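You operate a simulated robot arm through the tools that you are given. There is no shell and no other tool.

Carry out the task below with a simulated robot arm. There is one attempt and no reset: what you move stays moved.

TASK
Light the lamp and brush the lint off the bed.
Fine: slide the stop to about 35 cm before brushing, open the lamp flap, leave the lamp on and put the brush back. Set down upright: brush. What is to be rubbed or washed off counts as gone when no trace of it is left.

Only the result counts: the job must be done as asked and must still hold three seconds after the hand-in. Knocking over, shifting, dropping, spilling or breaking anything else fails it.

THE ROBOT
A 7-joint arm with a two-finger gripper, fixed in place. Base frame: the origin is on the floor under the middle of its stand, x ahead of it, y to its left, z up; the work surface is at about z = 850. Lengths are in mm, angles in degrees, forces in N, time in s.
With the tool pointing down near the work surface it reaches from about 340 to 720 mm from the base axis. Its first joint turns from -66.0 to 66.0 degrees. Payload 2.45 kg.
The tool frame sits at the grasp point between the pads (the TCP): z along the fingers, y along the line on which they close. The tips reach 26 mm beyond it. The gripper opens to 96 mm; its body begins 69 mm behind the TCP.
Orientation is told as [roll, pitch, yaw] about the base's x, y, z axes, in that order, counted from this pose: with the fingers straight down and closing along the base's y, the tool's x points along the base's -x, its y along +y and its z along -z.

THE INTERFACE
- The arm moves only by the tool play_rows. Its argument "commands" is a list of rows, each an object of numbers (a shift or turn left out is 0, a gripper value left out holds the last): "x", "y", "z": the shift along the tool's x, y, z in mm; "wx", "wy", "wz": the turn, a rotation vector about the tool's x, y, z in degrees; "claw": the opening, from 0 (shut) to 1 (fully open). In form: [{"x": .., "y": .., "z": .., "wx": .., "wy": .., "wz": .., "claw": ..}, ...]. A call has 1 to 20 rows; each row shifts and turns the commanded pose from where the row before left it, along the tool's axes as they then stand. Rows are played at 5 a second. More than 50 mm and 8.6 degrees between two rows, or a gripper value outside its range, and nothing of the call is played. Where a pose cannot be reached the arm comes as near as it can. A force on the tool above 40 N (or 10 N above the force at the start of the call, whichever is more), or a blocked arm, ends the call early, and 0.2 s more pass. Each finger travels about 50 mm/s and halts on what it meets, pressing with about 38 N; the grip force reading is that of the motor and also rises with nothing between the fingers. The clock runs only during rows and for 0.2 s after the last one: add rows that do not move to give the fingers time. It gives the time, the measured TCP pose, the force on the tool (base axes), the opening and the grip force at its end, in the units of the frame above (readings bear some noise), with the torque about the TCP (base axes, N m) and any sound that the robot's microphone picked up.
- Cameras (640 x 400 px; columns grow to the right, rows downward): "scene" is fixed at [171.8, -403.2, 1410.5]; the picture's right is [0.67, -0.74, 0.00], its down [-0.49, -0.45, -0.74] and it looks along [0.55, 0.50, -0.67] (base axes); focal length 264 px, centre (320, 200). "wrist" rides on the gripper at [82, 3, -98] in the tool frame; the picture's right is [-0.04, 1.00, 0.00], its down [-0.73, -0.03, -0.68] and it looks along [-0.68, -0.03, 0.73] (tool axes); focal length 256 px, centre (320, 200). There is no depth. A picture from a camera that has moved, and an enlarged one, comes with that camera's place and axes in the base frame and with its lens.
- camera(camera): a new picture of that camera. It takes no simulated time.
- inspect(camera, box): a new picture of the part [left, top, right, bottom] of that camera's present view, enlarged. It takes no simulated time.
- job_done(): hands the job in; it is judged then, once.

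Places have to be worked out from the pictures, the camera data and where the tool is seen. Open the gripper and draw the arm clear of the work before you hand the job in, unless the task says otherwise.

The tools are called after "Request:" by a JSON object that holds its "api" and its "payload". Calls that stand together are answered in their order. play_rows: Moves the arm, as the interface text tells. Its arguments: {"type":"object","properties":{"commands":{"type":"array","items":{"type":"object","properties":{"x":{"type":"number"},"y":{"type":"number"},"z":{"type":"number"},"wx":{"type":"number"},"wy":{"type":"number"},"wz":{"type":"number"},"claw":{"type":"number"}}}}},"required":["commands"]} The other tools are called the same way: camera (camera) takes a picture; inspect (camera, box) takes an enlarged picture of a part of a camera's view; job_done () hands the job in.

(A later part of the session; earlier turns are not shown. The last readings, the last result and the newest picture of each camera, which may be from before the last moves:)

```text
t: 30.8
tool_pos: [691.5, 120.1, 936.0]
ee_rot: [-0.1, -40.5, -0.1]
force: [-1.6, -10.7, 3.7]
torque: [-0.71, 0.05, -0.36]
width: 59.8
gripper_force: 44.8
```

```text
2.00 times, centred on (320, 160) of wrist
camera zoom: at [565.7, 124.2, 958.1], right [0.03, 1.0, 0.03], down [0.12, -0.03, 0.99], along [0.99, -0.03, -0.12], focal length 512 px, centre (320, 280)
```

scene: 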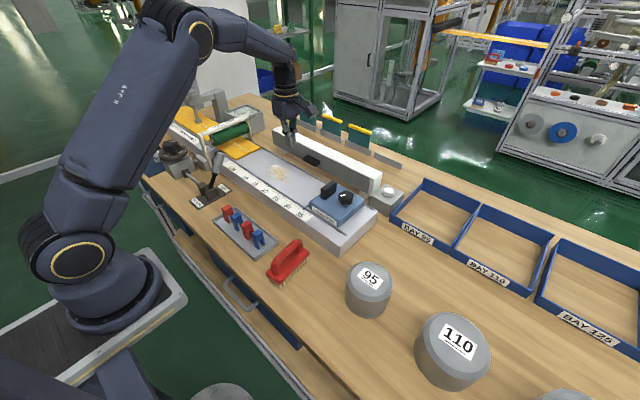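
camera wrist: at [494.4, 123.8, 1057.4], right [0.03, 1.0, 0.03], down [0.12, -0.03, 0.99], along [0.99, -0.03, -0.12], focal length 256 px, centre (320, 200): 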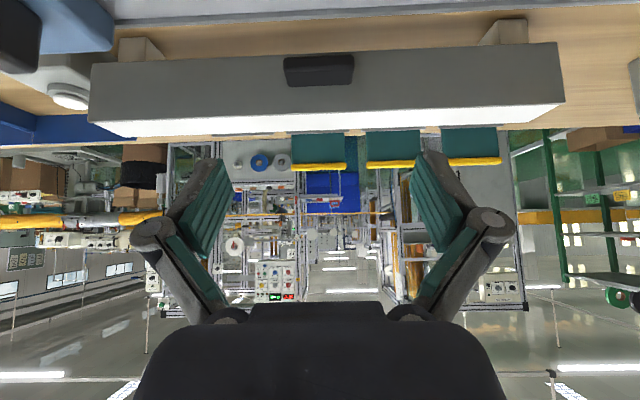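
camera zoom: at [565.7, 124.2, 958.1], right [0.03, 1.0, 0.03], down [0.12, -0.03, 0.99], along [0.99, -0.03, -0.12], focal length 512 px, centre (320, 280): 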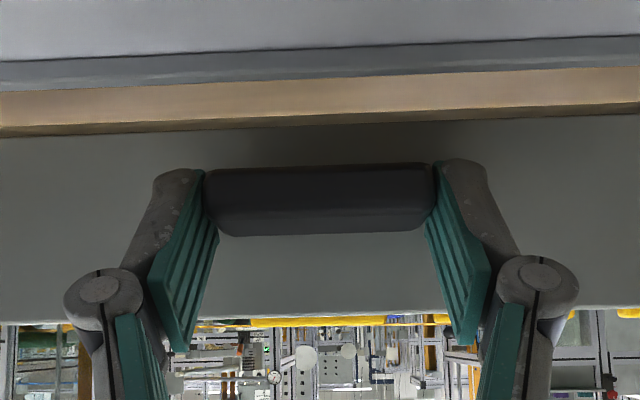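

Good grip on the tab's ends. I'll ease the sideways force and try one small coordinated step: 4° about the flap's top edge, and read the forces.

Request:
{"api": "play_rows", "payload": {"commands": [{"y": -0.8}, {"x": -0.3, "z": -1.05, "wy": 2}, {"x": -0.3, "z": -1.05, "wy": 2}, {}]}}

Request:
{"api": "inspect", "payload": {"camera": "wrist", "box": [160, 60, 480, 260]}}

```text
t: 31.8
tool_pos: [690.7, 118.7, 938.7]
ee_rot: [0.0, -36.4, -0.1]
force: [-4.4, -17.4, 0.4]
torque: [-0.18, -0.04, -0.02]
width: 59.8
gripper_force: 44.7
```

```text
2.00 times, centred on (320, 160) of wrist
camera zoom: at [566.5, 124.2, 969.3], right [0.04, 1.0, 0.02], down [0.19, -0.03, 0.98], along [0.98, -0.03, -0.19], focal length 512 px, centre (320, 280)
```

zoom: 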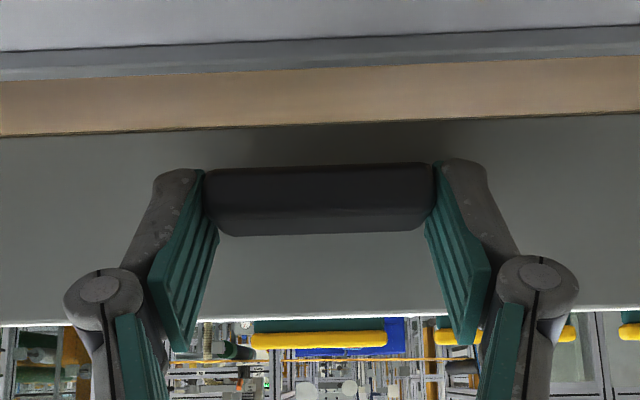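

It works: the flap turned with the tool at low force, so it is top-hinged. I'll undo the small sideways shift and continue the arc.

Request:
{"api": "play_rows", "payload": {"commands": [{"y": 0.8}, {"x": -0.6, "z": -2.1, "wy": 4}, {"x": -0.6, "z": -2.1, "wy": 4}, {"x": -0.6, "z": -2.1, "wy": 4}, {"x": -0.6, "z": -2.1, "wy": 4}, {}]}}

Request:
{"api": "inspect", "payload": {"camera": "wrist", "box": [160, 60, 480, 260]}}

```text
t: 33.2
tool_pos: [689.2, 119.6, 947.7]
ee_rot: [-0.3, -20.5, -0.1]
force: [-18.1, -21.7, 13.1]
torque: [-0.77, -0.47, -0.63]
width: 59.8
gripper_force: 44.8
```

```text
2.00 times, centred on (320, 160) of wrist
camera zoom: at [577.1, 124.3, 1011.7], right [0.04, 1.0, 0.01], down [0.45, -0.03, 0.89], along [0.89, -0.03, -0.45], focal length 512 px, centre (320, 280)
```

zoom: 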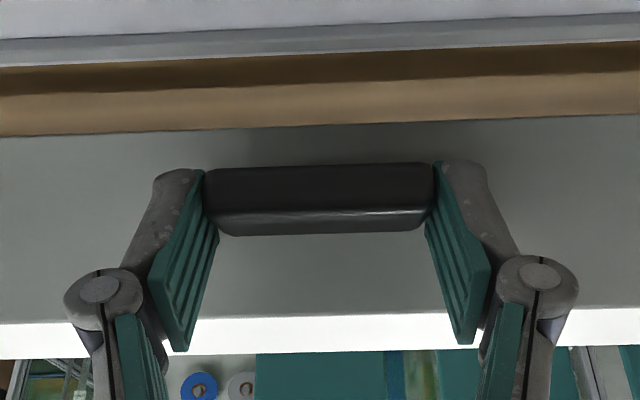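

The flap follows; residual force shows my hinge estimate is a bit low (now about z=953). I'll correct the offset and continue the arc with updated steps.

Request:
{"api": "play_rows", "payload": {"commands": [{"x": 0.8, "y": -1.0, "z": -1.25}, {"x": -0.5, "z": -2.4, "wy": 4}, {"x": -0.5, "z": -2.4, "wy": 4}, {"x": -0.5, "z": -2.4, "wy": 4}, {}]}}

Request:
{"api": "inspect", "payload": {"camera": "wrist", "box": [160, 60, 480, 260]}}

```text
t: 34.4
tool_pos: [687.3, 120.5, 955.3]
ee_rot: [0.1, -8.5, 0.0]
force: [14.5, -14.4, -12.7]
torque: [-0.67, 0.33, -0.09]
width: 59.9
gripper_force: 45.2
```

```text
2.00 times, centred on (320, 160) of wrist
camera zoom: at [592.5, 123.9, 1041.0], right [0.04, 1.0, 0.01], down [0.63, -0.03, 0.78], along [0.78, -0.03, -0.63], focal length 512 px, centre (320, 280)
```

zoom: 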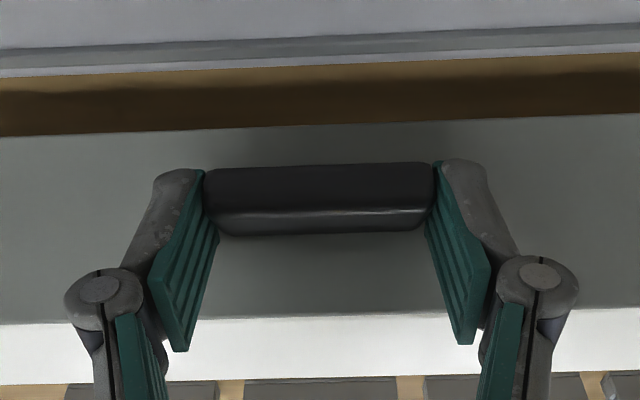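

Forces flipped sign, so I overcorrected; I'll take the mean and continue with in-between steps.

Request:
{"api": "play_rows", "payload": {"commands": [{"x": -0.75, "z": 0.9}, {"x": -0.55, "z": -2.25, "wy": 4}, {"x": -0.55, "z": -2.25, "wy": 4}, {"x": -0.55, "z": -2.25, "wy": 4}, {"x": -0.55, "z": -2.25, "wy": 4}, {}]}}

Request:
{"api": "camera", "payload": {"camera": "wrist"}}

Request:
{"api": "inspect", "payload": {"camera": "scene", "box": [250, 100, 350, 180]}}

```text
t: 35.8
tool_pos: [689.6, 118.9, 964.5]
ee_rot: [-0.1, 7.3, -0.1]
force: [14.5, -19.1, 3.5]
torque: [-0.52, -0.33, 0.33]
width: 59.9
gripper_force: 44.7
```

```text
taken
camera wrist: at [621.1, 124.1, 1073.3], right [0.04, 1.0, -0.01], down [0.81, -0.03, 0.58], along [0.58, -0.03, -0.81], focal length 256 px, centre (320, 200)
```

wrist: 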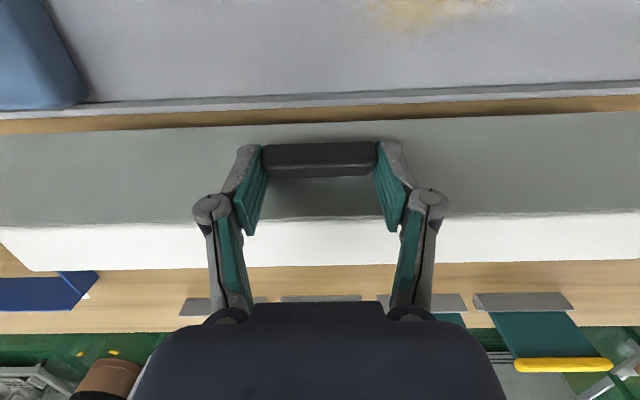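

```text
5.00 times, centred on (300, 140) of scene
camera zoom: at [172.1, -403.7, 1410.3], right [0.67, -0.74, 0.0], down [-0.49, -0.45, -0.74], along [0.55, 0.5, -0.67], focal length 1322 px, centre (420, 500)
```

zoom: 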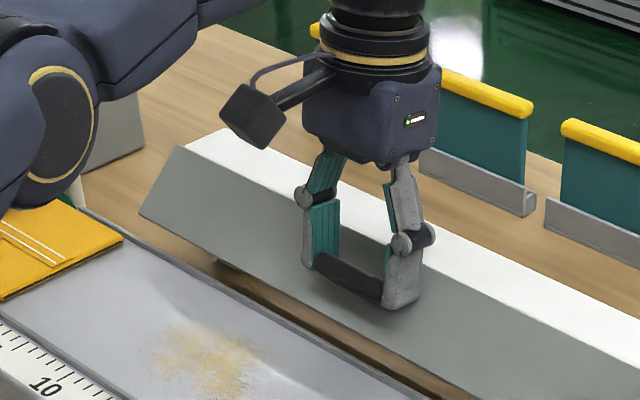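

The flap is about 48° open and following nicely. I'll continue the arc in four more steps.

Request:
{"api": "play_rows", "payload": {"commands": [{"x": -0.8, "y": -0.5}, {"x": -0.55, "z": -2.25, "wy": 4}, {"x": -0.55, "z": -2.25, "wy": 4}, {"x": -0.55, "z": -2.25, "wy": 4}, {"x": -0.55, "z": -2.25, "wy": 4}, {}]}}

Request:
{"api": "inspect", "payload": {"camera": "scene", "box": [250, 100, 350, 180]}}

```text
t: 37.2
tool_pos: [632.4, 108.6, 972.2]
ee_rot: [0.1, 23.6, 0.0]
force: [-0.2, -0.4, -0.7]
torque: [0.0, 0.0, 0.0]
width: 53.0
gripper_force: 0.1
out of reach, approached as far as the arm can: row 2, 3, 4, 5
```

```text
5.00 times, centred on (300, 140) of scene
camera zoom: at [171.8, -403.2, 1410.5], right [0.67, -0.74, 0.0], down [-0.49, -0.45, -0.74], along [0.55, 0.5, -0.67], focal length 1322 px, centre (420, 500)
```

zoom: 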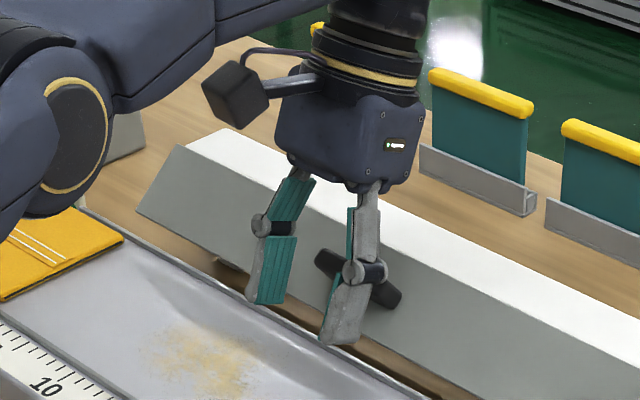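

The last steps were out of reach and the fingers slid off the tab, but the flap stays half open by itself (about 48°). I'll back away, raise, and look at it again.

Request:
{"api": "play_rows", "payload": {"commands": [{"x": 36.6, "z": 16}, {"x": 16, "z": -36.6}, {}]}}

Request:
{"api": "camera", "payload": {"camera": "scene"}}

Request:
{"api": "camera", "payload": {"camera": "wrist"}}

```text
t: 38.0
tool_pos: [593.0, 108.9, 1011.0]
ee_rot: [0.1, 23.5, 0.0]
force: [0.4, 0.3, 0.1]
torque: [0.02, 0.01, 0.03]
width: 52.8
gripper_force: 0.0
```

```text
taken
```

scene: 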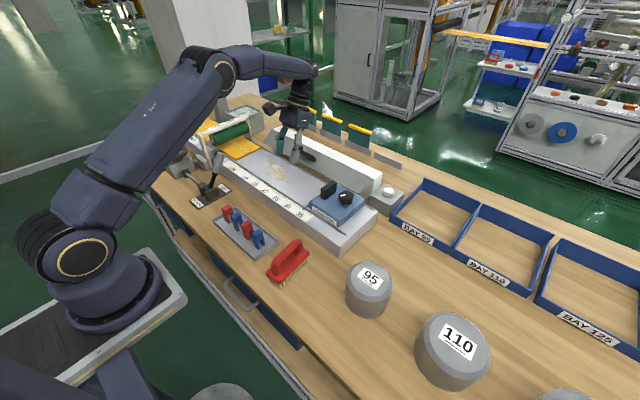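

```text
taken
camera wrist: at [557.4, 112.8, 1134.6], right [0.04, 1.0, -0.01], down [0.94, -0.03, 0.33], along [0.33, -0.03, -0.94], focal length 256 px, centre (320, 200)
```

wrist: 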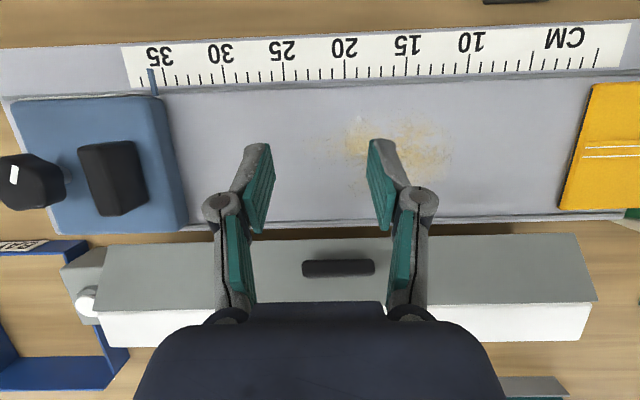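

The flap stays partly open on its own. I'll zoom in to estimate its angle from how the tab appears edge-on.

Request:
{"api": "inspect", "payload": {"camera": "wrist", "box": [270, 220, 400, 310]}}

Request:
{"api": "inspect", "payload": {"camera": "scene", "box": [255, 110, 335, 170]}}

Request:
{"api": "inspect", "payload": {"camera": "scene", "box": [330, 140, 410, 200]}}

```text
4.44 times, centred on (335, 265) of wrist
camera zoom: at [557.4, 112.8, 1134.6], right [0.04, 1.0, -0.01], down [0.94, -0.03, 0.33], along [0.33, -0.03, -0.94], focal length 1138 px, centre (253, -89)
```

zoom: 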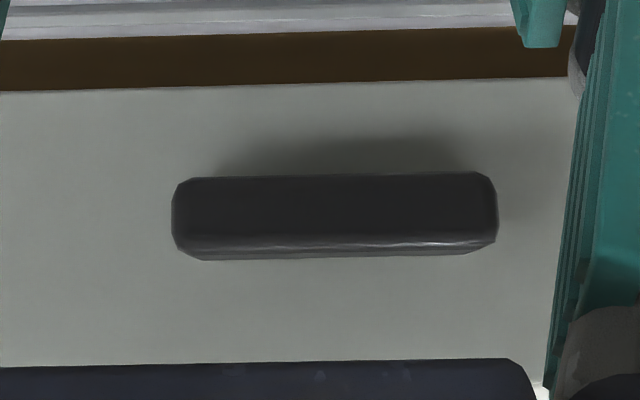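

```text
6.67 times, centred on (295, 140) of scene
camera zoom: at [171.8, -403.2, 1410.5], right [0.67, -0.74, 0.0], down [-0.49, -0.45, -0.74], along [0.55, 0.5, -0.67], focal length 1763 px, centre (487, 600)
```

zoom: 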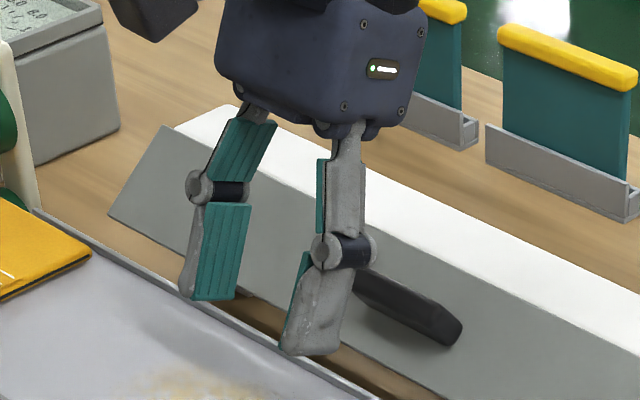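

```text
6.67 times, centred on (370, 170) of scene
camera zoom: at [171.8, -403.2, 1410.5], right [0.67, -0.74, 0.0], down [-0.49, -0.45, -0.74], along [0.55, 0.5, -0.67], focal length 1763 px, centre (-13, 400)
```

zoom: 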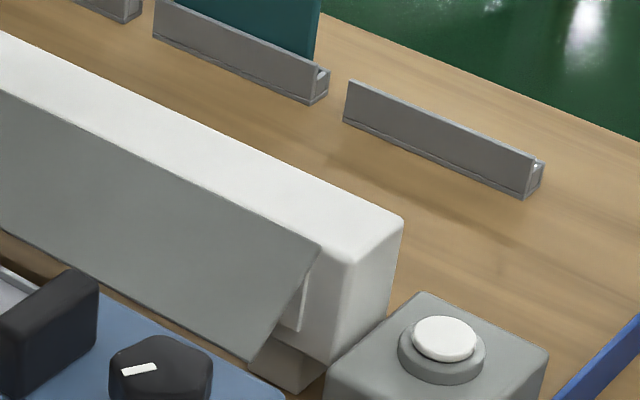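

The flap is open about 50° and its tab now points up toward the robot. I'll close the fingers, tilt 40° outward so the prong lies parallel to the tab, and stage it just on the robot side of the tab.

Request:
{"api": "play_rows", "payload": {"commands": [{"wy": -8, "claw": 0}, {"wy": -8}, {"wy": -8}, {"wy": -8}, {"wy": -8}, {"wy": -8}, {"wy": -8}, {"wy": -7.5}, {"x": -3.6, "y": 5.5, "z": 24}, {"x": -3.7, "y": 5.5, "z": 24}, {}]}}

Request:
{"api": "camera", "payload": {"camera": "wrist"}}

Request:
{"api": "inspect", "payload": {"camera": "scene", "box": [250, 100, 350, 180]}}

```text
t: 40.4
tool_pos: [630.2, 120.4, 979.8]
ee_rot: [0.1, -39.9, -0.1]
force: [0.2, -0.5, 0.5]
torque: [0.01, 0.01, 0.03]
width: 0.0
gripper_force: 28.2
```

```text
taken
camera wrist: at [503.5, 124.8, 1004.3], right [0.03, 1.0, 0.03], down [0.13, -0.03, 0.99], along [0.99, -0.03, -0.13], focal length 256 px, centre (320, 200)
```

wrist: 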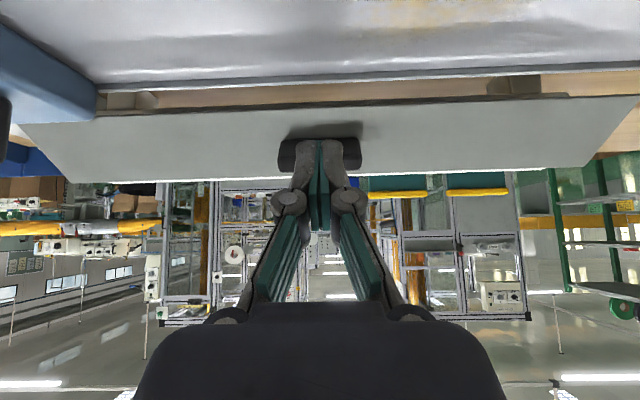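

```text
5.00 times, centred on (300, 140) of scene
camera zoom: at [171.8, -403.2, 1410.5], right [0.67, -0.74, 0.0], down [-0.49, -0.45, -0.74], along [0.55, 0.5, -0.67], focal length 1322 px, centre (420, 500)
```

zoom: 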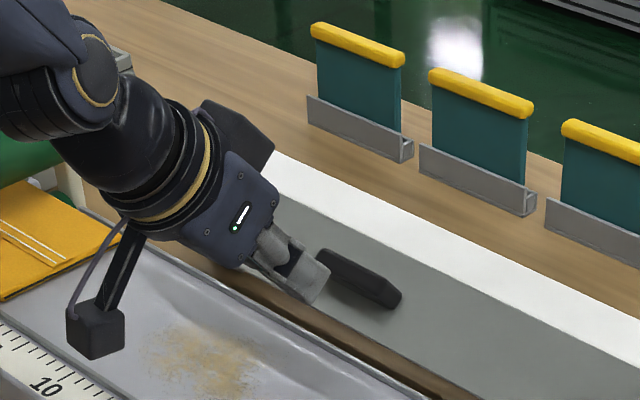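

Let me zoom in on the fingertips and tab in this view to check the clearance before sliding in.

Request:
{"api": "inspect", "payload": {"camera": "wrist", "box": [250, 80, 400, 200]}}

```text
3.33 times, centred on (325, 140) of wrist
camera zoom: at [503.5, 124.8, 1004.3], right [0.03, 1.0, 0.03], down [0.13, -0.03, 0.99], along [0.99, -0.03, -0.13], focal length 853 px, centre (303, 400)
```

zoom: 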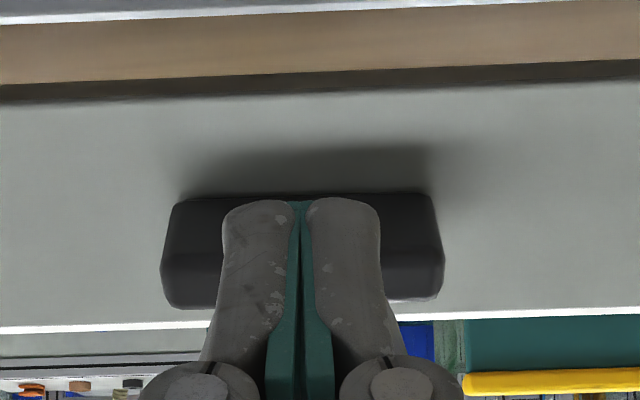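

Estimated flap angle is about 55°. The prong axis passes ~5 mm clear on the robot side of the tab, so I'll slide it in along the tool axis.

Request:
{"api": "play_rows", "payload": {"commands": [{"z": 20}, {"z": 14}, {"z": 6}, {"z": 4}, {}]}}

Request:
{"api": "inspect", "payload": {"camera": "wrist", "box": [220, 60, 420, 210]}}

Request:
{"api": "inspect", "payload": {"camera": "scene", "box": [270, 120, 340, 170]}}

```text
t: 41.6
tool_pos: [658.3, 120.5, 944.9]
ee_rot: [0.2, -39.8, -0.1]
force: [-0.6, 0.2, 0.5]
torque: [0.04, -0.01, -0.01]
width: 0.0
gripper_force: 28.6
```

```text
2.67 times, centred on (320, 135) of wrist
camera zoom: at [531.9, 124.3, 969.8], right [0.03, 1.0, 0.03], down [0.13, -0.03, 0.99], along [0.99, -0.03, -0.13], focal length 683 px, centre (320, 373)
```

zoom: 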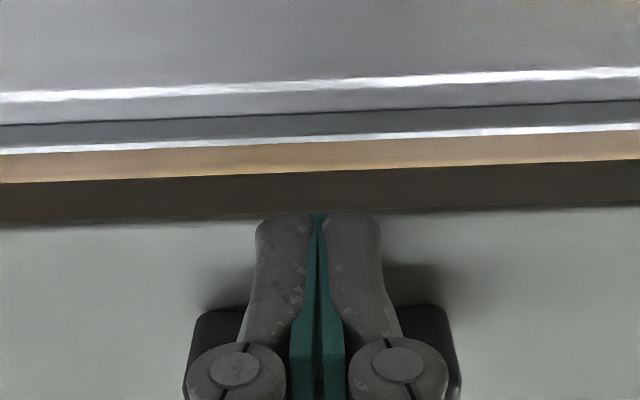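

```text
8.00 times, centred on (305, 145) of scene
camera zoom: at [171.8, -403.2, 1410.5], right [0.67, -0.74, 0.0], down [-0.49, -0.45, -0.74], along [0.55, 0.5, -0.67], focal length 2116 px, centre (440, 640)
```

zoom: 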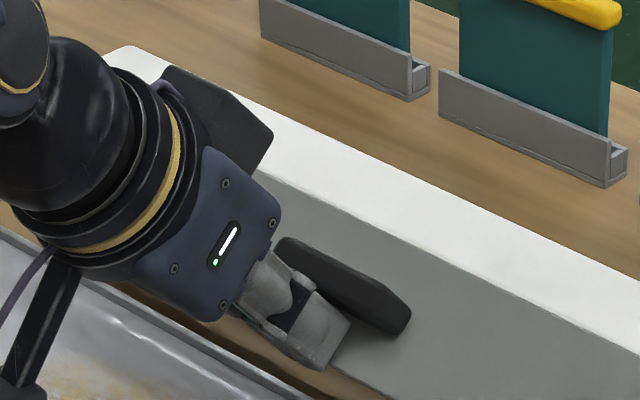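

The prong sits under the tab on the robot side. I'll push it up toward the tab and follow the arc about the hinge, turning the tool along.

Request:
{"api": "play_rows", "payload": {"commands": [{"x": -4}, {"x": -2.6, "z": -3.6, "wy": 4}, {"x": -2.6, "z": -3.6, "wy": 4}, {"x": -2.6, "z": -3.6, "wy": 4}, {"x": -2.6, "z": -3.6, "wy": 4}, {}]}}

Request:
{"api": "inspect", "payload": {"camera": "wrist", "box": [220, 60, 420, 210]}}

Request:
{"api": "inspect", "payload": {"camera": "scene", "box": [330, 140, 410, 200]}}

```text
t: 43.0
tool_pos: [661.3, 121.6, 965.7]
ee_rot: [0.1, -23.8, 0.0]
force: [-14.9, -2.9, -4.5]
torque: [0.06, 0.36, -0.04]
width: 6.1
gripper_force: 28.5
```

```text
2.67 times, centred on (320, 135) of wrist
camera zoom: at [546.9, 124.5, 1023.4], right [0.04, 1.0, 0.02], down [0.4, -0.03, 0.92], along [0.92, -0.03, -0.4], focal length 683 px, centre (320, 373)
```

zoom: 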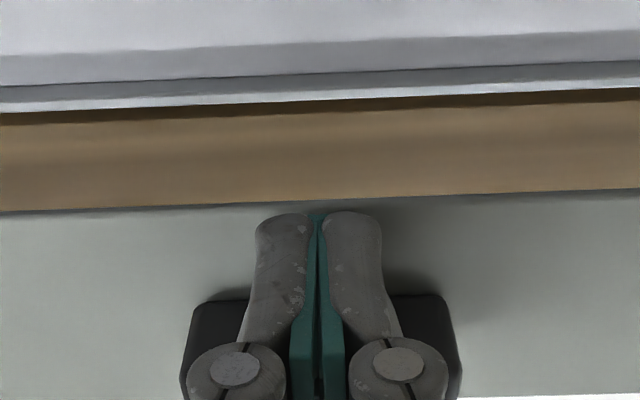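

```text
6.67 times, centred on (370, 170) of scene
camera zoom: at [171.5, -403.2, 1410.5], right [0.67, -0.74, 0.0], down [-0.49, -0.45, -0.74], along [0.55, 0.5, -0.67], focal length 1763 px, centre (-13, 400)
```

zoom: 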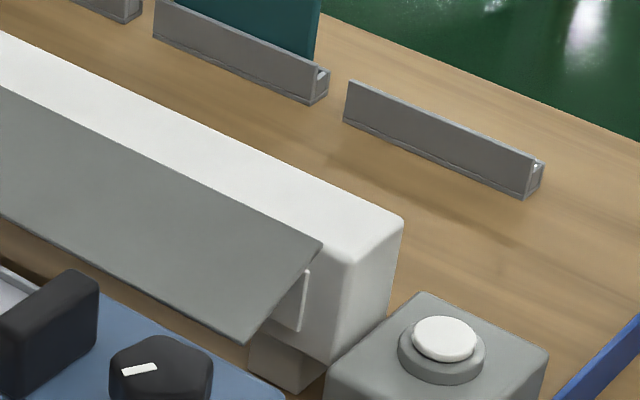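

The flap has risen further, with about 15 N of pure push against the tab. I'll continue the arc.

Request:
{"api": "play_rows", "payload": {"commands": [{"x": -2.6, "z": -3.7, "wy": 4}, {"x": -2.6, "z": -3.7, "wy": 4}, {"x": -2.6, "z": -3.7, "wy": 4}, {"x": -2.6, "z": -3.7, "wy": 4}, {}]}}

Request:
{"api": "inspect", "payload": {"camera": "wrist", "box": [220, 60, 420, 210]}}

Request:
{"api": "inspect", "payload": {"camera": "scene", "box": [330, 140, 410, 200]}}

```text
t: 44.2
tool_pos: [668.7, 121.5, 982.3]
ee_rot: [0.1, -7.9, -0.2]
force: [-1.9, -0.6, -1.0]
torque: [0.0, 0.1, 0.03]
width: 5.7
gripper_force: 28.3
```

```text
2.67 times, centred on (320, 135) of wrist
camera zoom: at [572.3, 124.8, 1069.4], right [0.04, 1.0, 0.01], down [0.63, -0.03, 0.77], along [0.77, -0.03, -0.63], focal length 683 px, centre (320, 373)
```

zoom: 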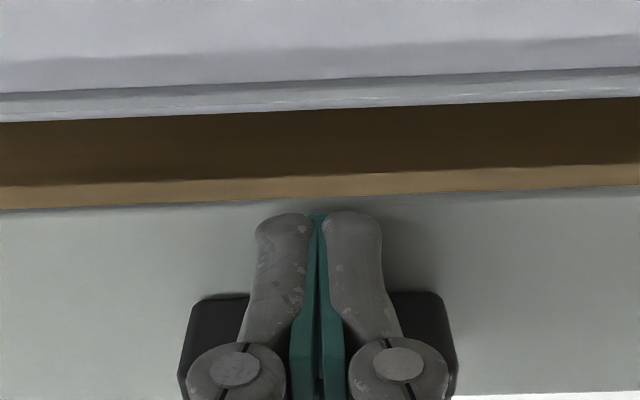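

```text
6.67 times, centred on (370, 170) of scene
camera zoom: at [171.8, -403.2, 1410.5], right [0.67, -0.74, 0.0], down [-0.49, -0.45, -0.74], along [0.55, 0.5, -0.67], focal length 1763 px, centre (-13, 400)
```

zoom: 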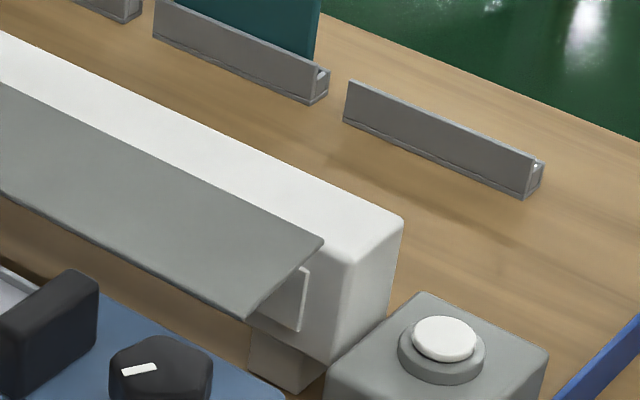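

The flap is near horizontal now. I'll do two more arc steps to bring the tool vertical and see whether it meets an end stop.

Request:
{"api": "play_rows", "payload": {"commands": [{"x": -2.6, "z": -3.7, "wy": 4}, {"x": -2.6, "z": -3.7, "wy": 4}, {"x": -3}, {"x": -3}, {}]}}

Request:
{"api": "inspect", "payload": {"camera": "wrist", "box": [220, 60, 420, 210]}}

Request:
{"api": "inspect", "payload": {"camera": "scene", "box": [330, 140, 410, 200]}}

```text
t: 45.2
tool_pos: [672.6, 121.0, 991.2]
ee_rot: [0.0, 1.0, 0.0]
force: [-7.9, -0.2, 4.0]
torque: [0.02, 0.04, -0.03]
width: 6.0
gripper_force: 28.8
stopped in row 4: the force on the tool passed its limit at 45 N (the readings are from after the stop); the commanded pose is now the measured one
```

```text
2.67 times, centred on (320, 135) of wrist
camera zoom: at [592.3, 124.8, 1091.6], right [0.04, 1.0, 0.0], down [0.74, -0.03, 0.67], along [0.67, -0.03, -0.75], focal length 683 px, centre (320, 373)
```

zoom: 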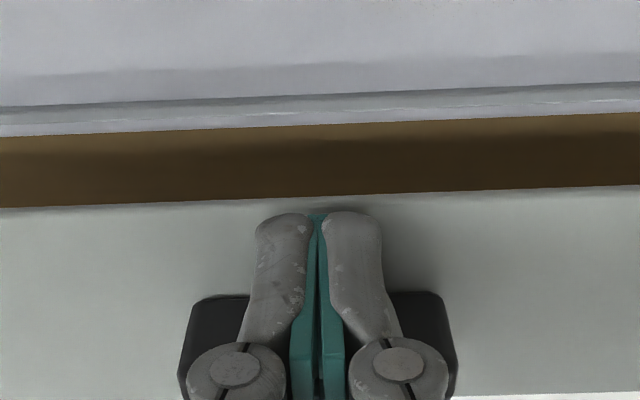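

```text
6.67 times, centred on (370, 170) of scene
camera zoom: at [171.5, -403.2, 1410.5], right [0.67, -0.74, 0.0], down [-0.49, -0.45, -0.74], along [0.55, 0.5, -0.67], focal length 1763 px, centre (-13, 400)
```

zoom: 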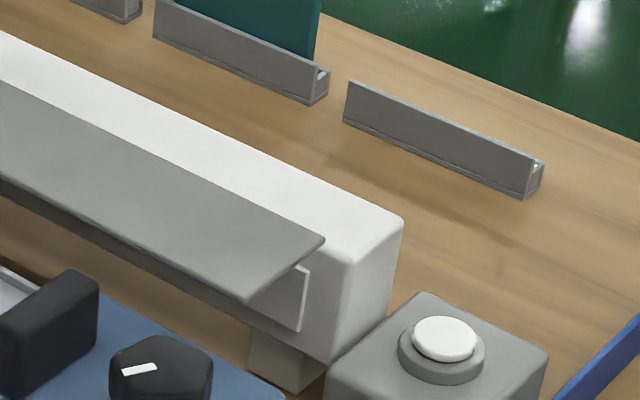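

The push met a firm stop (45 N), so the flap seems to be at its end of travel, roughly horizontal. I'll back off and rise to check its angle and that it holds.

Request:
{"api": "play_rows", "payload": {"commands": [{"x": 8}, {"z": -30}, {"x": 30, "z": -30}, {"x": 40}, {"x": 40}, {}, {}]}}

Request:
{"api": "camera", "payload": {"camera": "wrist"}}

Request:
{"api": "inspect", "payload": {"camera": "scene", "box": [255, 110, 335, 170]}}

Request:
{"api": "inspect", "payload": {"camera": "scene", "box": [330, 140, 410, 200]}}

```text
t: 46.8
tool_pos: [556.6, 122.7, 1053.0]
ee_rot: [0.1, 0.8, 0.1]
force: [0.1, -0.8, 0.5]
torque: [0.0, -0.01, 0.0]
width: 0.0
gripper_force: 29.2
```

```text
taken
camera wrist: at [476.4, 126.8, 1152.3], right [0.04, 1.0, 0.0], down [0.74, -0.03, 0.67], along [0.67, -0.03, -0.74], focal length 256 px, centre (320, 200)
```

wrist: 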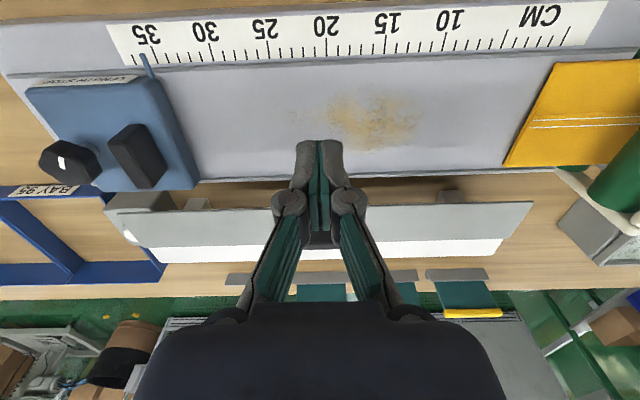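

```text
6.67 times, centred on (295, 140) of scene
camera zoom: at [171.8, -403.2, 1410.5], right [0.67, -0.74, 0.0], down [-0.49, -0.45, -0.74], along [0.55, 0.5, -0.67], focal length 1763 px, centre (487, 600)
```

zoom: 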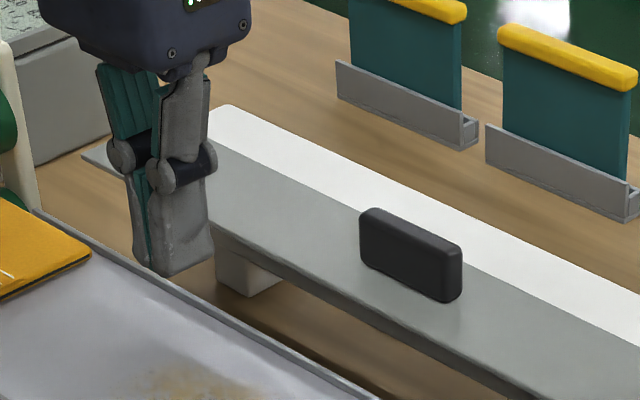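

```text
6.67 times, centred on (370, 170) of scene
camera zoom: at [171.8, -403.2, 1410.5], right [0.67, -0.74, 0.0], down [-0.49, -0.45, -0.74], along [0.55, 0.5, -0.67], focal length 1763 px, centre (-13, 400)
```

zoom: 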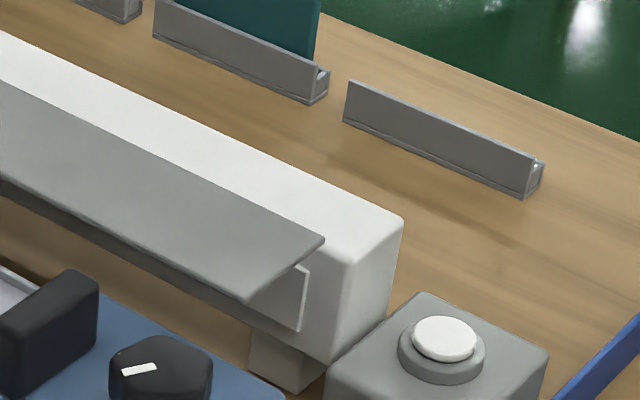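

The flap is now horizontal (about 88°) and holds by itself. To make sure it is fully open and not just stuck, I'll tilt 40° again and nudge its free edge up from beneath.

Request:
{"api": "play_rows", "payload": {"commands": [{"wy": -8.2}, {"wy": -8.2}, {"wy": -8.2}, {"wy": -8.2}, {"wy": -8}, {"x": -2.5, "y": -1, "z": 45}, {"x": -2.5, "y": -1, "z": 44}, {"z": 20}, {"z": 15}, {"z": 10}, {}]}}

Request:
{"api": "camera", "payload": {"camera": "wrist"}}

Request:
{"api": "inspect", "payload": {"camera": "scene", "box": [265, 115, 345, 175]}}

```text
t: 49.2
tool_pos: [646.4, 119.5, 953.0]
ee_rot: [0.1, -40.0, 0.0]
force: [0.2, -0.2, -0.9]
torque: [0.0, -0.02, -0.01]
width: 0.2
gripper_force: 28.6
```

```text
taken
camera wrist: at [519.5, 123.7, 977.1], right [0.03, 1.0, 0.03], down [0.13, -0.03, 0.99], along [0.99, -0.03, -0.13], focal length 256 px, centre (320, 200)
```

wrist: 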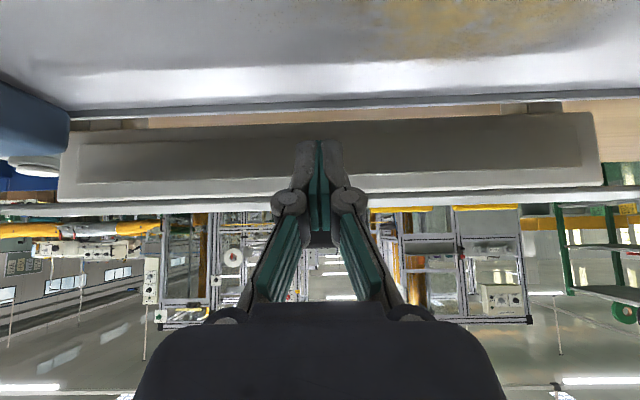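

```text
6.67 times, centred on (305, 145) of scene
camera zoom: at [171.8, -403.2, 1410.5], right [0.67, -0.74, 0.0], down [-0.49, -0.45, -0.74], along [0.55, 0.5, -0.67], focal length 1763 px, centre (420, 567)
```

zoom: 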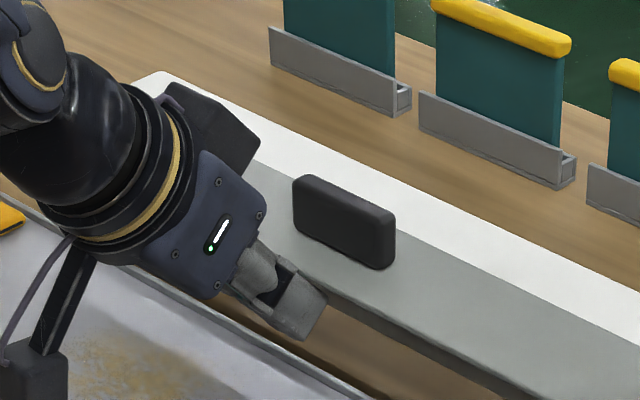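

The lamp's diffuser is exposed, the flap seen edge-on, and my prong is just below its free edge. I'll lift in 3 mm steps and watch the force.

Request:
{"api": "play_rows", "payload": {"commands": [{"x": -1.93, "z": -2.3}, {"x": -1.93, "z": -2.3}, {"x": -1.93, "z": -2.3}, {}]}}

Request:
{"api": "inspect", "payload": {"camera": "scene", "box": [265, 115, 345, 175]}}

```text
t: 50.2
tool_pos: [645.5, 120.4, 961.7]
ee_rot: [0.1, -39.9, 0.0]
force: [-5.3, 0.1, -2.3]
torque: [-0.05, 0.08, 0.01]
width: 6.1
gripper_force: 28.5
```

```text
6.67 times, centred on (305, 145) of scene
camera zoom: at [171.7, -403.1, 1410.5], right [0.67, -0.74, 0.0], down [-0.49, -0.45, -0.74], along [0.55, 0.5, -0.67], focal length 1763 px, centre (420, 567)
```

zoom: 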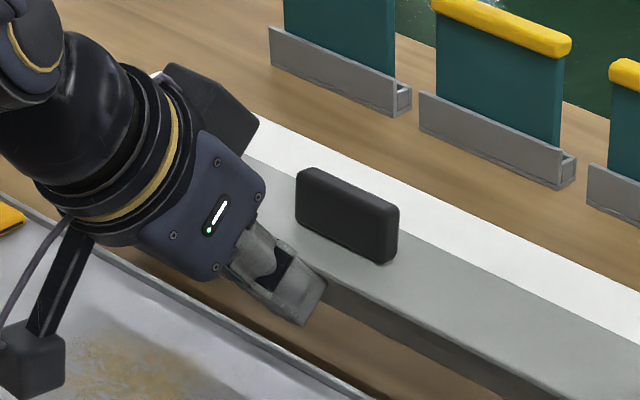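

The flap still yields at low force, so it was not at its stop. I'll keep lifting.

Request:
{"api": "play_rows", "payload": {"commands": [{"x": -1.93, "z": -2.3}, {"x": -1.93, "z": -2.3}, {"x": -1.93, "z": -2.3}, {"x": -1.93, "z": -2.3}, {}]}}

Request:
{"api": "inspect", "payload": {"camera": "scene", "box": [265, 115, 345, 175]}}

Request:
{"api": "inspect", "payload": {"camera": "scene", "box": [330, 140, 410, 200]}}

```text
t: 51.4
tool_pos: [644.5, 117.8, 969.9]
ee_rot: [-0.1, -39.3, 0.0]
force: [-10.6, -1.3, -25.4]
torque: [0.08, 0.52, -0.05]
width: 6.1
gripper_force: 28.2
```

```text
6.67 times, centred on (305, 145) of scene
camera zoom: at [172.0, -403.1, 1410.5], right [0.67, -0.74, 0.0], down [-0.49, -0.45, -0.74], along [0.55, 0.5, -0.67], focal length 1763 px, centre (420, 567)
```

zoom: 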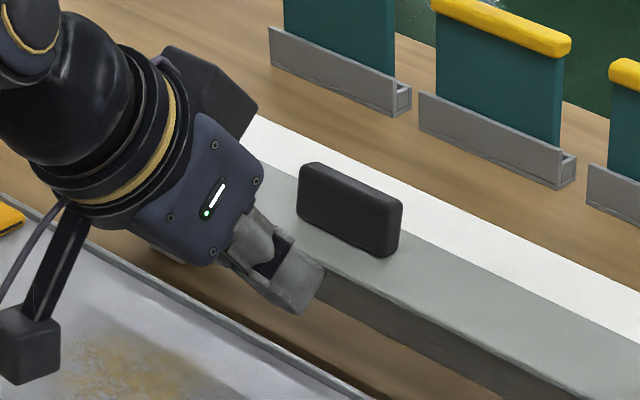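

```text
6.67 times, centred on (370, 170) of scene
camera zoom: at [172.0, -403.1, 1410.5], right [0.67, -0.74, 0.0], down [-0.49, -0.45, -0.74], along [0.55, 0.5, -0.67], focal length 1763 px, centre (-13, 400)
```

zoom: 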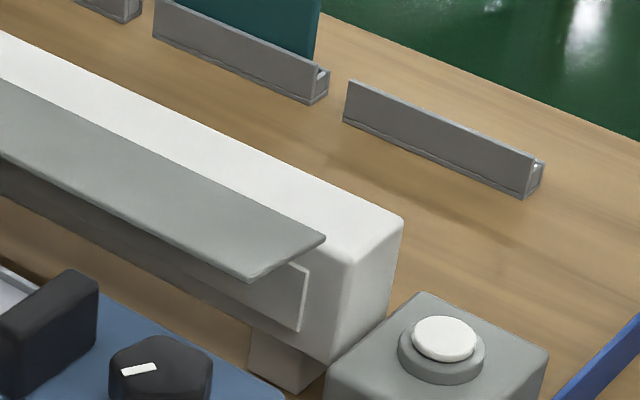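

The force rose to 27 N with the arm falling short, suggesting the end stop near 100°. One more small lift to confirm.

Request:
{"api": "play_rows", "payload": {"commands": [{"x": -1.3, "z": -1.55}, {}]}}

Request:
{"api": "inspect", "payload": {"camera": "scene", "box": [330, 140, 410, 200]}}

```text
t: 52.0
tool_pos: [643.3, 118.5, 972.0]
ee_rot: [-0.3, -39.2, 0.1]
force: [-12.9, 1.0, -28.8]
torque: [0.14, 0.62, 0.04]
width: 5.8
gripper_force: 28.7
```

```text
6.67 times, centred on (370, 170) of scene
camera zoom: at [172.0, -403.0, 1410.5], right [0.67, -0.74, 0.0], down [-0.49, -0.45, -0.74], along [0.55, 0.5, -0.67], focal length 1763 px, centre (-13, 400)
```

zoom: 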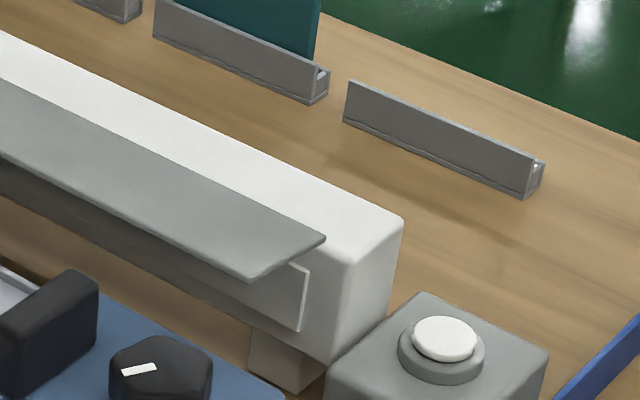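

The flap no longer moves: it is at its end stop (~100°). I'll lower off it, retreat along the tool axis and check that it stays.

Request:
{"api": "play_rows", "payload": {"commands": [{"x": 4, "z": 4}, {"x": 3, "z": -20}, {"z": -35}, {"z": -45}, {}, {}]}}

Request:
{"api": "camera", "payload": {"camera": "wrist"}}

Request:
{"api": "inspect", "payload": {"camera": "scene", "box": [330, 140, 410, 200]}}

```text
t: 53.4
tool_pos: [578.7, 116.8, 1045.7]
ee_rot: [0.1, -40.0, 0.0]
force: [-0.6, -0.2, 0.6]
torque: [0.01, 0.03, 0.02]
width: 0.0
gripper_force: 28.7
```

```text
taken
camera wrist: at [453.4, 121.1, 1069.5], right [0.03, 1.0, 0.03], down [0.13, -0.03, 0.99], along [0.99, -0.03, -0.13], focal length 256 px, centre (320, 200)
```

wrist: 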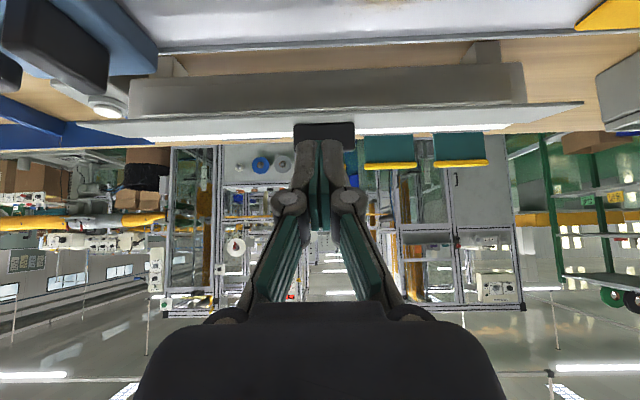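

```text
6.67 times, centred on (370, 170) of scene
camera zoom: at [171.8, -403.2, 1410.5], right [0.67, -0.74, 0.0], down [-0.49, -0.45, -0.74], along [0.55, 0.5, -0.67], focal length 1763 px, centre (-13, 400)
```

zoom: 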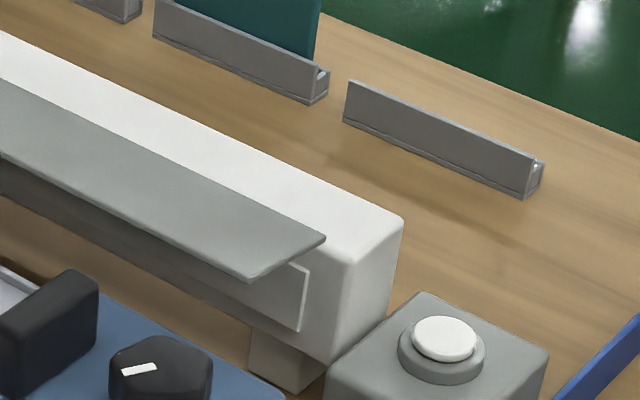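

The flap holds fully open. Next is the lamp button at about (749,-149,910), beyond straight-down reach, with the stop's knob near where the camera would go. I'll straighten up, move over to y≈-150 high, and turn the tool -90° so the camera stays clear.

Request:
{"api": "play_rows", "payload": {"commands": [{"wy": 8}, {"wy": 8}, {"wy": 8}, {"wy": 8}, {"wy": 8}, {"y": -35, "z": -30}, {"y": -45}, {"y": -45}, {"y": -45}, {"y": -45}, {"y": -45}, {}]}}

Request:
{"api": "camera", "payload": {"camera": "wrist"}}

```text
t: 56.0
tool_pos: [578.6, -140.4, 1075.8]
ee_rot: [0.1, 0.0, 0.0]
force: [0.3, 1.3, -0.1]
torque: [-0.02, -0.04, 0.01]
width: 0.0
gripper_force: 28.6
```

```text
taken
camera wrist: at [496.2, -136.9, 1174.4], right [0.04, 1.0, 0.0], down [0.73, -0.03, 0.68], along [0.68, -0.03, -0.73], focal length 256 px, centre (320, 200)
```

wrist: 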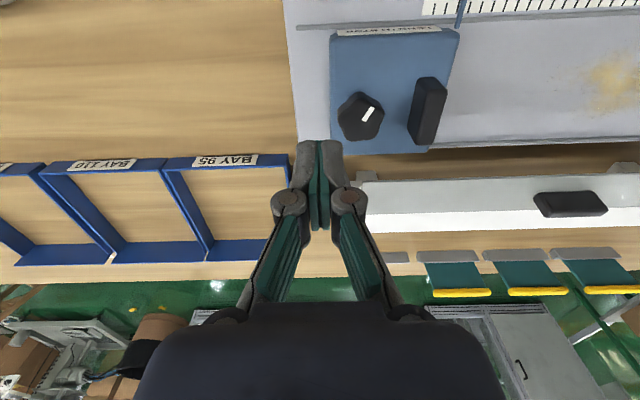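

Clear so far. Now I turn -90° about the tool axis and tilt the fingers 35° outward at this height.

Request:
{"api": "play_rows", "payload": {"commands": [{"wz": -8.5}, {"wz": -8.5}, {"wz": -8.5}, {"wz": -8.5}, {"wz": -8.5}, {"wz": -8.5}, {"wz": -8.5}, {"wz": -8.5}, {"wz": -8.5}, {"wz": -8.5}, {"wz": -5}, {"wx": 7}, {"wx": 7}, {"wx": 7}, {"wx": 7}, {"wx": 7}, {}]}}

Request:
{"api": "camera", "payload": {"camera": "wrist"}}

Request:
{"api": "camera", "payload": {"camera": "scene"}}

```text
t: 59.6
tool_pos: [578.6, -140.5, 1074.4]
ee_rot: [-35.1, -0.1, 90.1]
force: [0.0, -0.3, -0.5]
torque: [0.0, -0.02, 0.01]
width: 0.1
gripper_force: 28.4
```

```text
taken
camera wrist: at [519.7, -222.1, 1153.8], right [-0.82, 0.04, -0.57], down [-0.37, 0.73, 0.57], along [0.44, 0.68, -0.58], focal length 256 px, centre (320, 200)
```

wrist: 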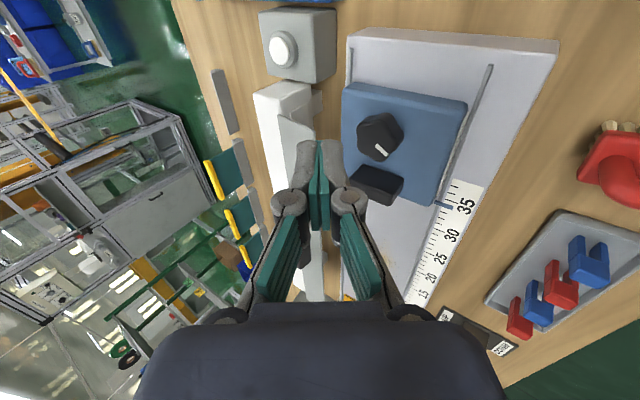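

```text
taken
```

scene: 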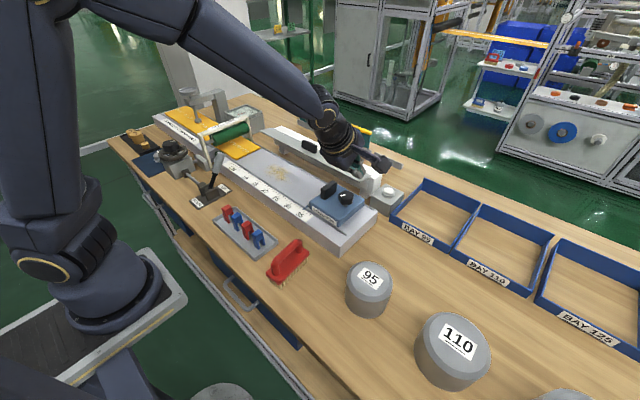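

The button is seen at about (748,-150,910). I'll move along a slanted line to a point just above it.

Request:
{"api": "play_rows", "payload": {"commands": [{"x": 2.7, "y": -13.5, "z": 37.4}, {"x": 2.7, "y": -13.5, "z": 37.4}, {"x": 2.7, "y": -13.5, "z": 37.4}, {"x": 2.7, "y": -13.5, "z": 37.4}, {}]}}

Request:
{"api": "camera", "payload": {"camera": "wrist"}}

Request:
{"api": "inspect", "payload": {"camera": "scene", "box": [310, 110, 450, 220]}}

```text
t: 60.8
tool_pos: [710.5, -151.4, 981.4]
ee_rot: [-34.9, 0.0, 89.9]
force: [0.3, -0.1, -0.7]
torque: [-0.01, 0.03, -0.01]
width: 0.1
gripper_force: 28.1
```

```text
taken
camera wrist: at [650.9, -232.2, 1061.0], right [-0.82, 0.04, -0.57], down [-0.37, 0.73, 0.57], along [0.44, 0.68, -0.58], focal length 256 px, centre (320, 200)
```

wrist: 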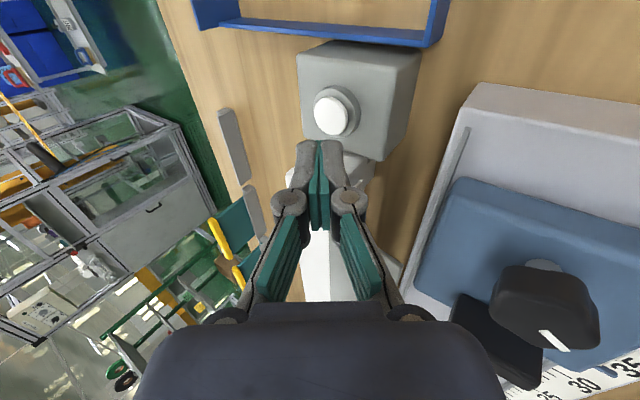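

```text
3.64 times, centred on (380, 165) of scene
camera zoom: at [171.8, -403.2, 1410.5], right [0.67, -0.74, 0.0], down [-0.49, -0.45, -0.74], along [0.55, 0.5, -0.67], focal length 962 px, centre (102, 327)
```

zoom: 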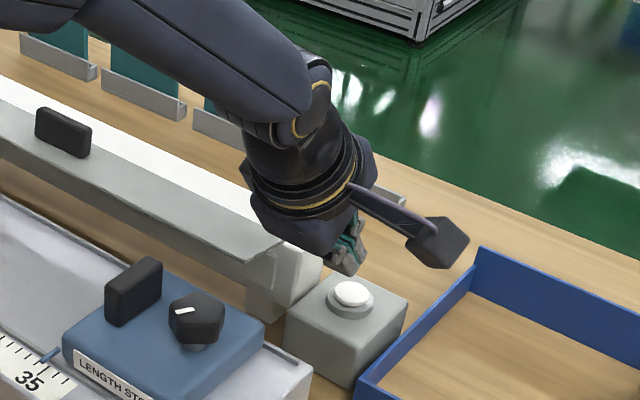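

Button confirmed at about (750,-149,910). I'll approach to about 12 mm above it.

Request:
{"api": "play_rows", "payload": {"commands": [{"y": -4, "z": 21}, {"y": -4, "z": 21}, {}]}}

Request:
{"api": "camera", "payload": {"camera": "wrist"}}

Request:
{"api": "inspect", "payload": {"camera": "scene", "box": [340, 140, 420, 210]}}

```text
t: 61.6
tool_pos: [740.4, -151.6, 954.3]
ee_rot: [-35.0, -0.2, 90.0]
force: [-0.2, -0.7, 0.7]
torque: [0.0, -0.01, 0.0]
width: 0.0
gripper_force: 28.8
```

```text
taken
camera wrist: at [681.6, -233.4, 1033.6], right [-0.82, 0.04, -0.57], down [-0.37, 0.73, 0.57], along [0.44, 0.68, -0.58], focal length 256 px, centre (320, 200)
```

wrist: 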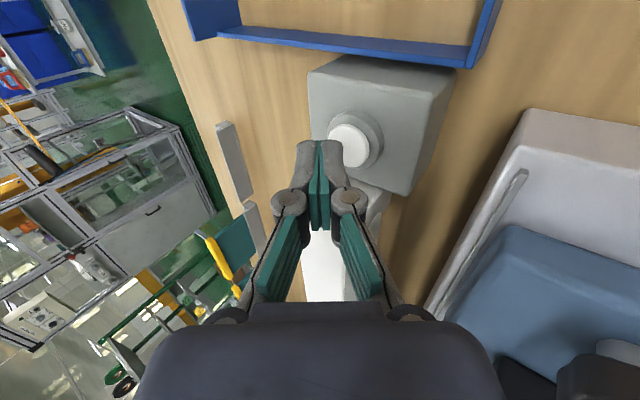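

```text
5.71 times, centred on (380, 175) of scene
camera zoom: at [171.8, -403.2, 1410.5], right [0.67, -0.74, 0.0], down [-0.49, -0.45, -0.74], along [0.55, 0.5, -0.67], focal length 1511 px, centre (-23, 343)
```

zoom: 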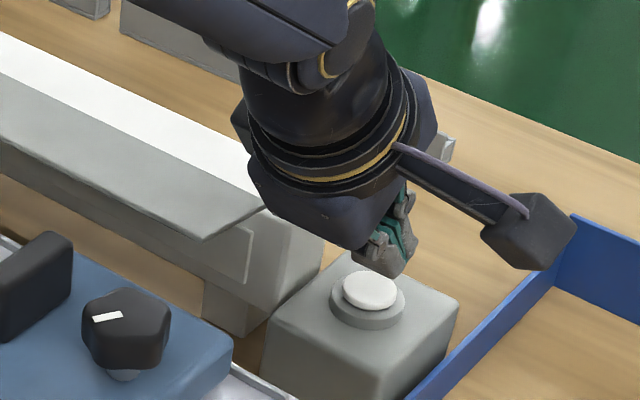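

The tips are just above the button. I'll shift 2 mm toward its middle, lower 12 mm, then press in 2 mm steps watching force and sound.

Request:
{"api": "play_rows", "payload": {"commands": [{"x": -2, "y": 6.9, "z": 9.8}, {"y": 1.15, "z": 1.64}, {"y": 1.15, "z": 1.64}, {"y": 1.15, "z": 1.64}, {}]}}

Request:
{"api": "inspect", "payload": {"camera": "scene", "box": [340, 140, 420, 210]}}

```text
t: 62.8
tool_pos: [740.6, -150.4, 936.1]
ee_rot: [-35.1, -0.1, 90.0]
force: [1.1, 0.0, 4.8]
torque: [0.02, -0.07, 0.01]
width: 0.0
gripper_force: 28.9
heard: click
```

```text
5.71 times, centred on (380, 175) of scene
camera zoom: at [171.7, -403.1, 1410.5], right [0.67, -0.74, 0.0], down [-0.49, -0.45, -0.74], along [0.55, 0.5, -0.67], focal length 1511 px, centre (-23, 343)
```

zoom: 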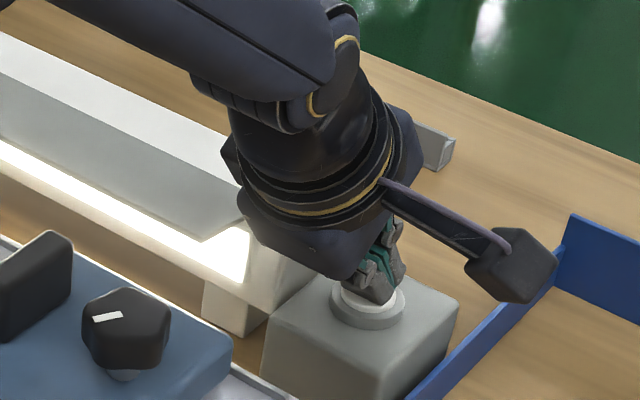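

A click was heard and the lamp lit up. I'll lift straight off the button and check that it stays on.

Request:
{"api": "play_rows", "payload": {"commands": [{"y": -11.5, "z": -16.4}, {"y": -11.5, "z": -16.4}, {"y": 13.5, "z": -37.4}, {"y": 13.5, "z": -37.4}, {"y": 13.5, "z": -37.4}, {}]}}

Request:
{"api": "camera", "payload": {"camera": "scene"}}

Request:
{"api": "inspect", "payload": {"camera": "scene", "box": [260, 110, 420, 220]}}

```text
t: 64.2
tool_pos: [642.9, -149.4, 1044.8]
ee_rot: [-35.0, -0.1, 90.0]
force: [0.7, -0.4, -0.5]
torque: [0.01, -0.01, 0.0]
width: 0.3
gripper_force: 28.8
```

```text
taken
```

scene: 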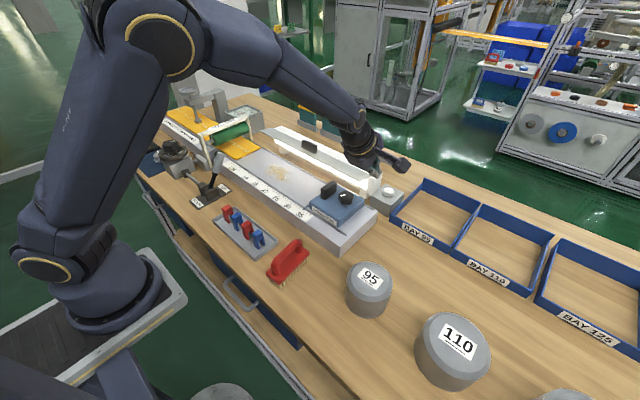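

```text
3.64 times, centred on (340, 165) of scene
camera zoom: at [171.8, -403.2, 1410.5], right [0.67, -0.74, 0.0], down [-0.49, -0.45, -0.74], along [0.55, 0.5, -0.67], focal length 962 px, centre (247, 327)
```

zoom: 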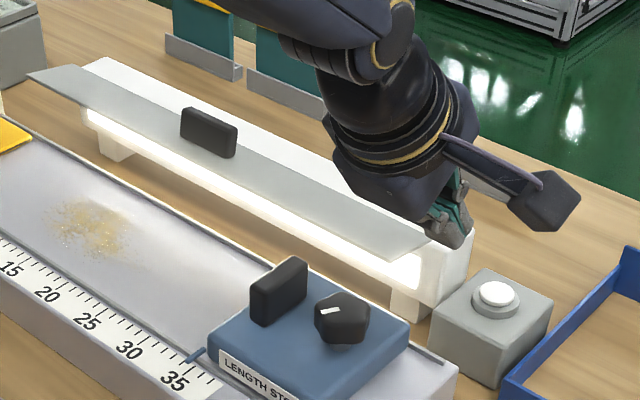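

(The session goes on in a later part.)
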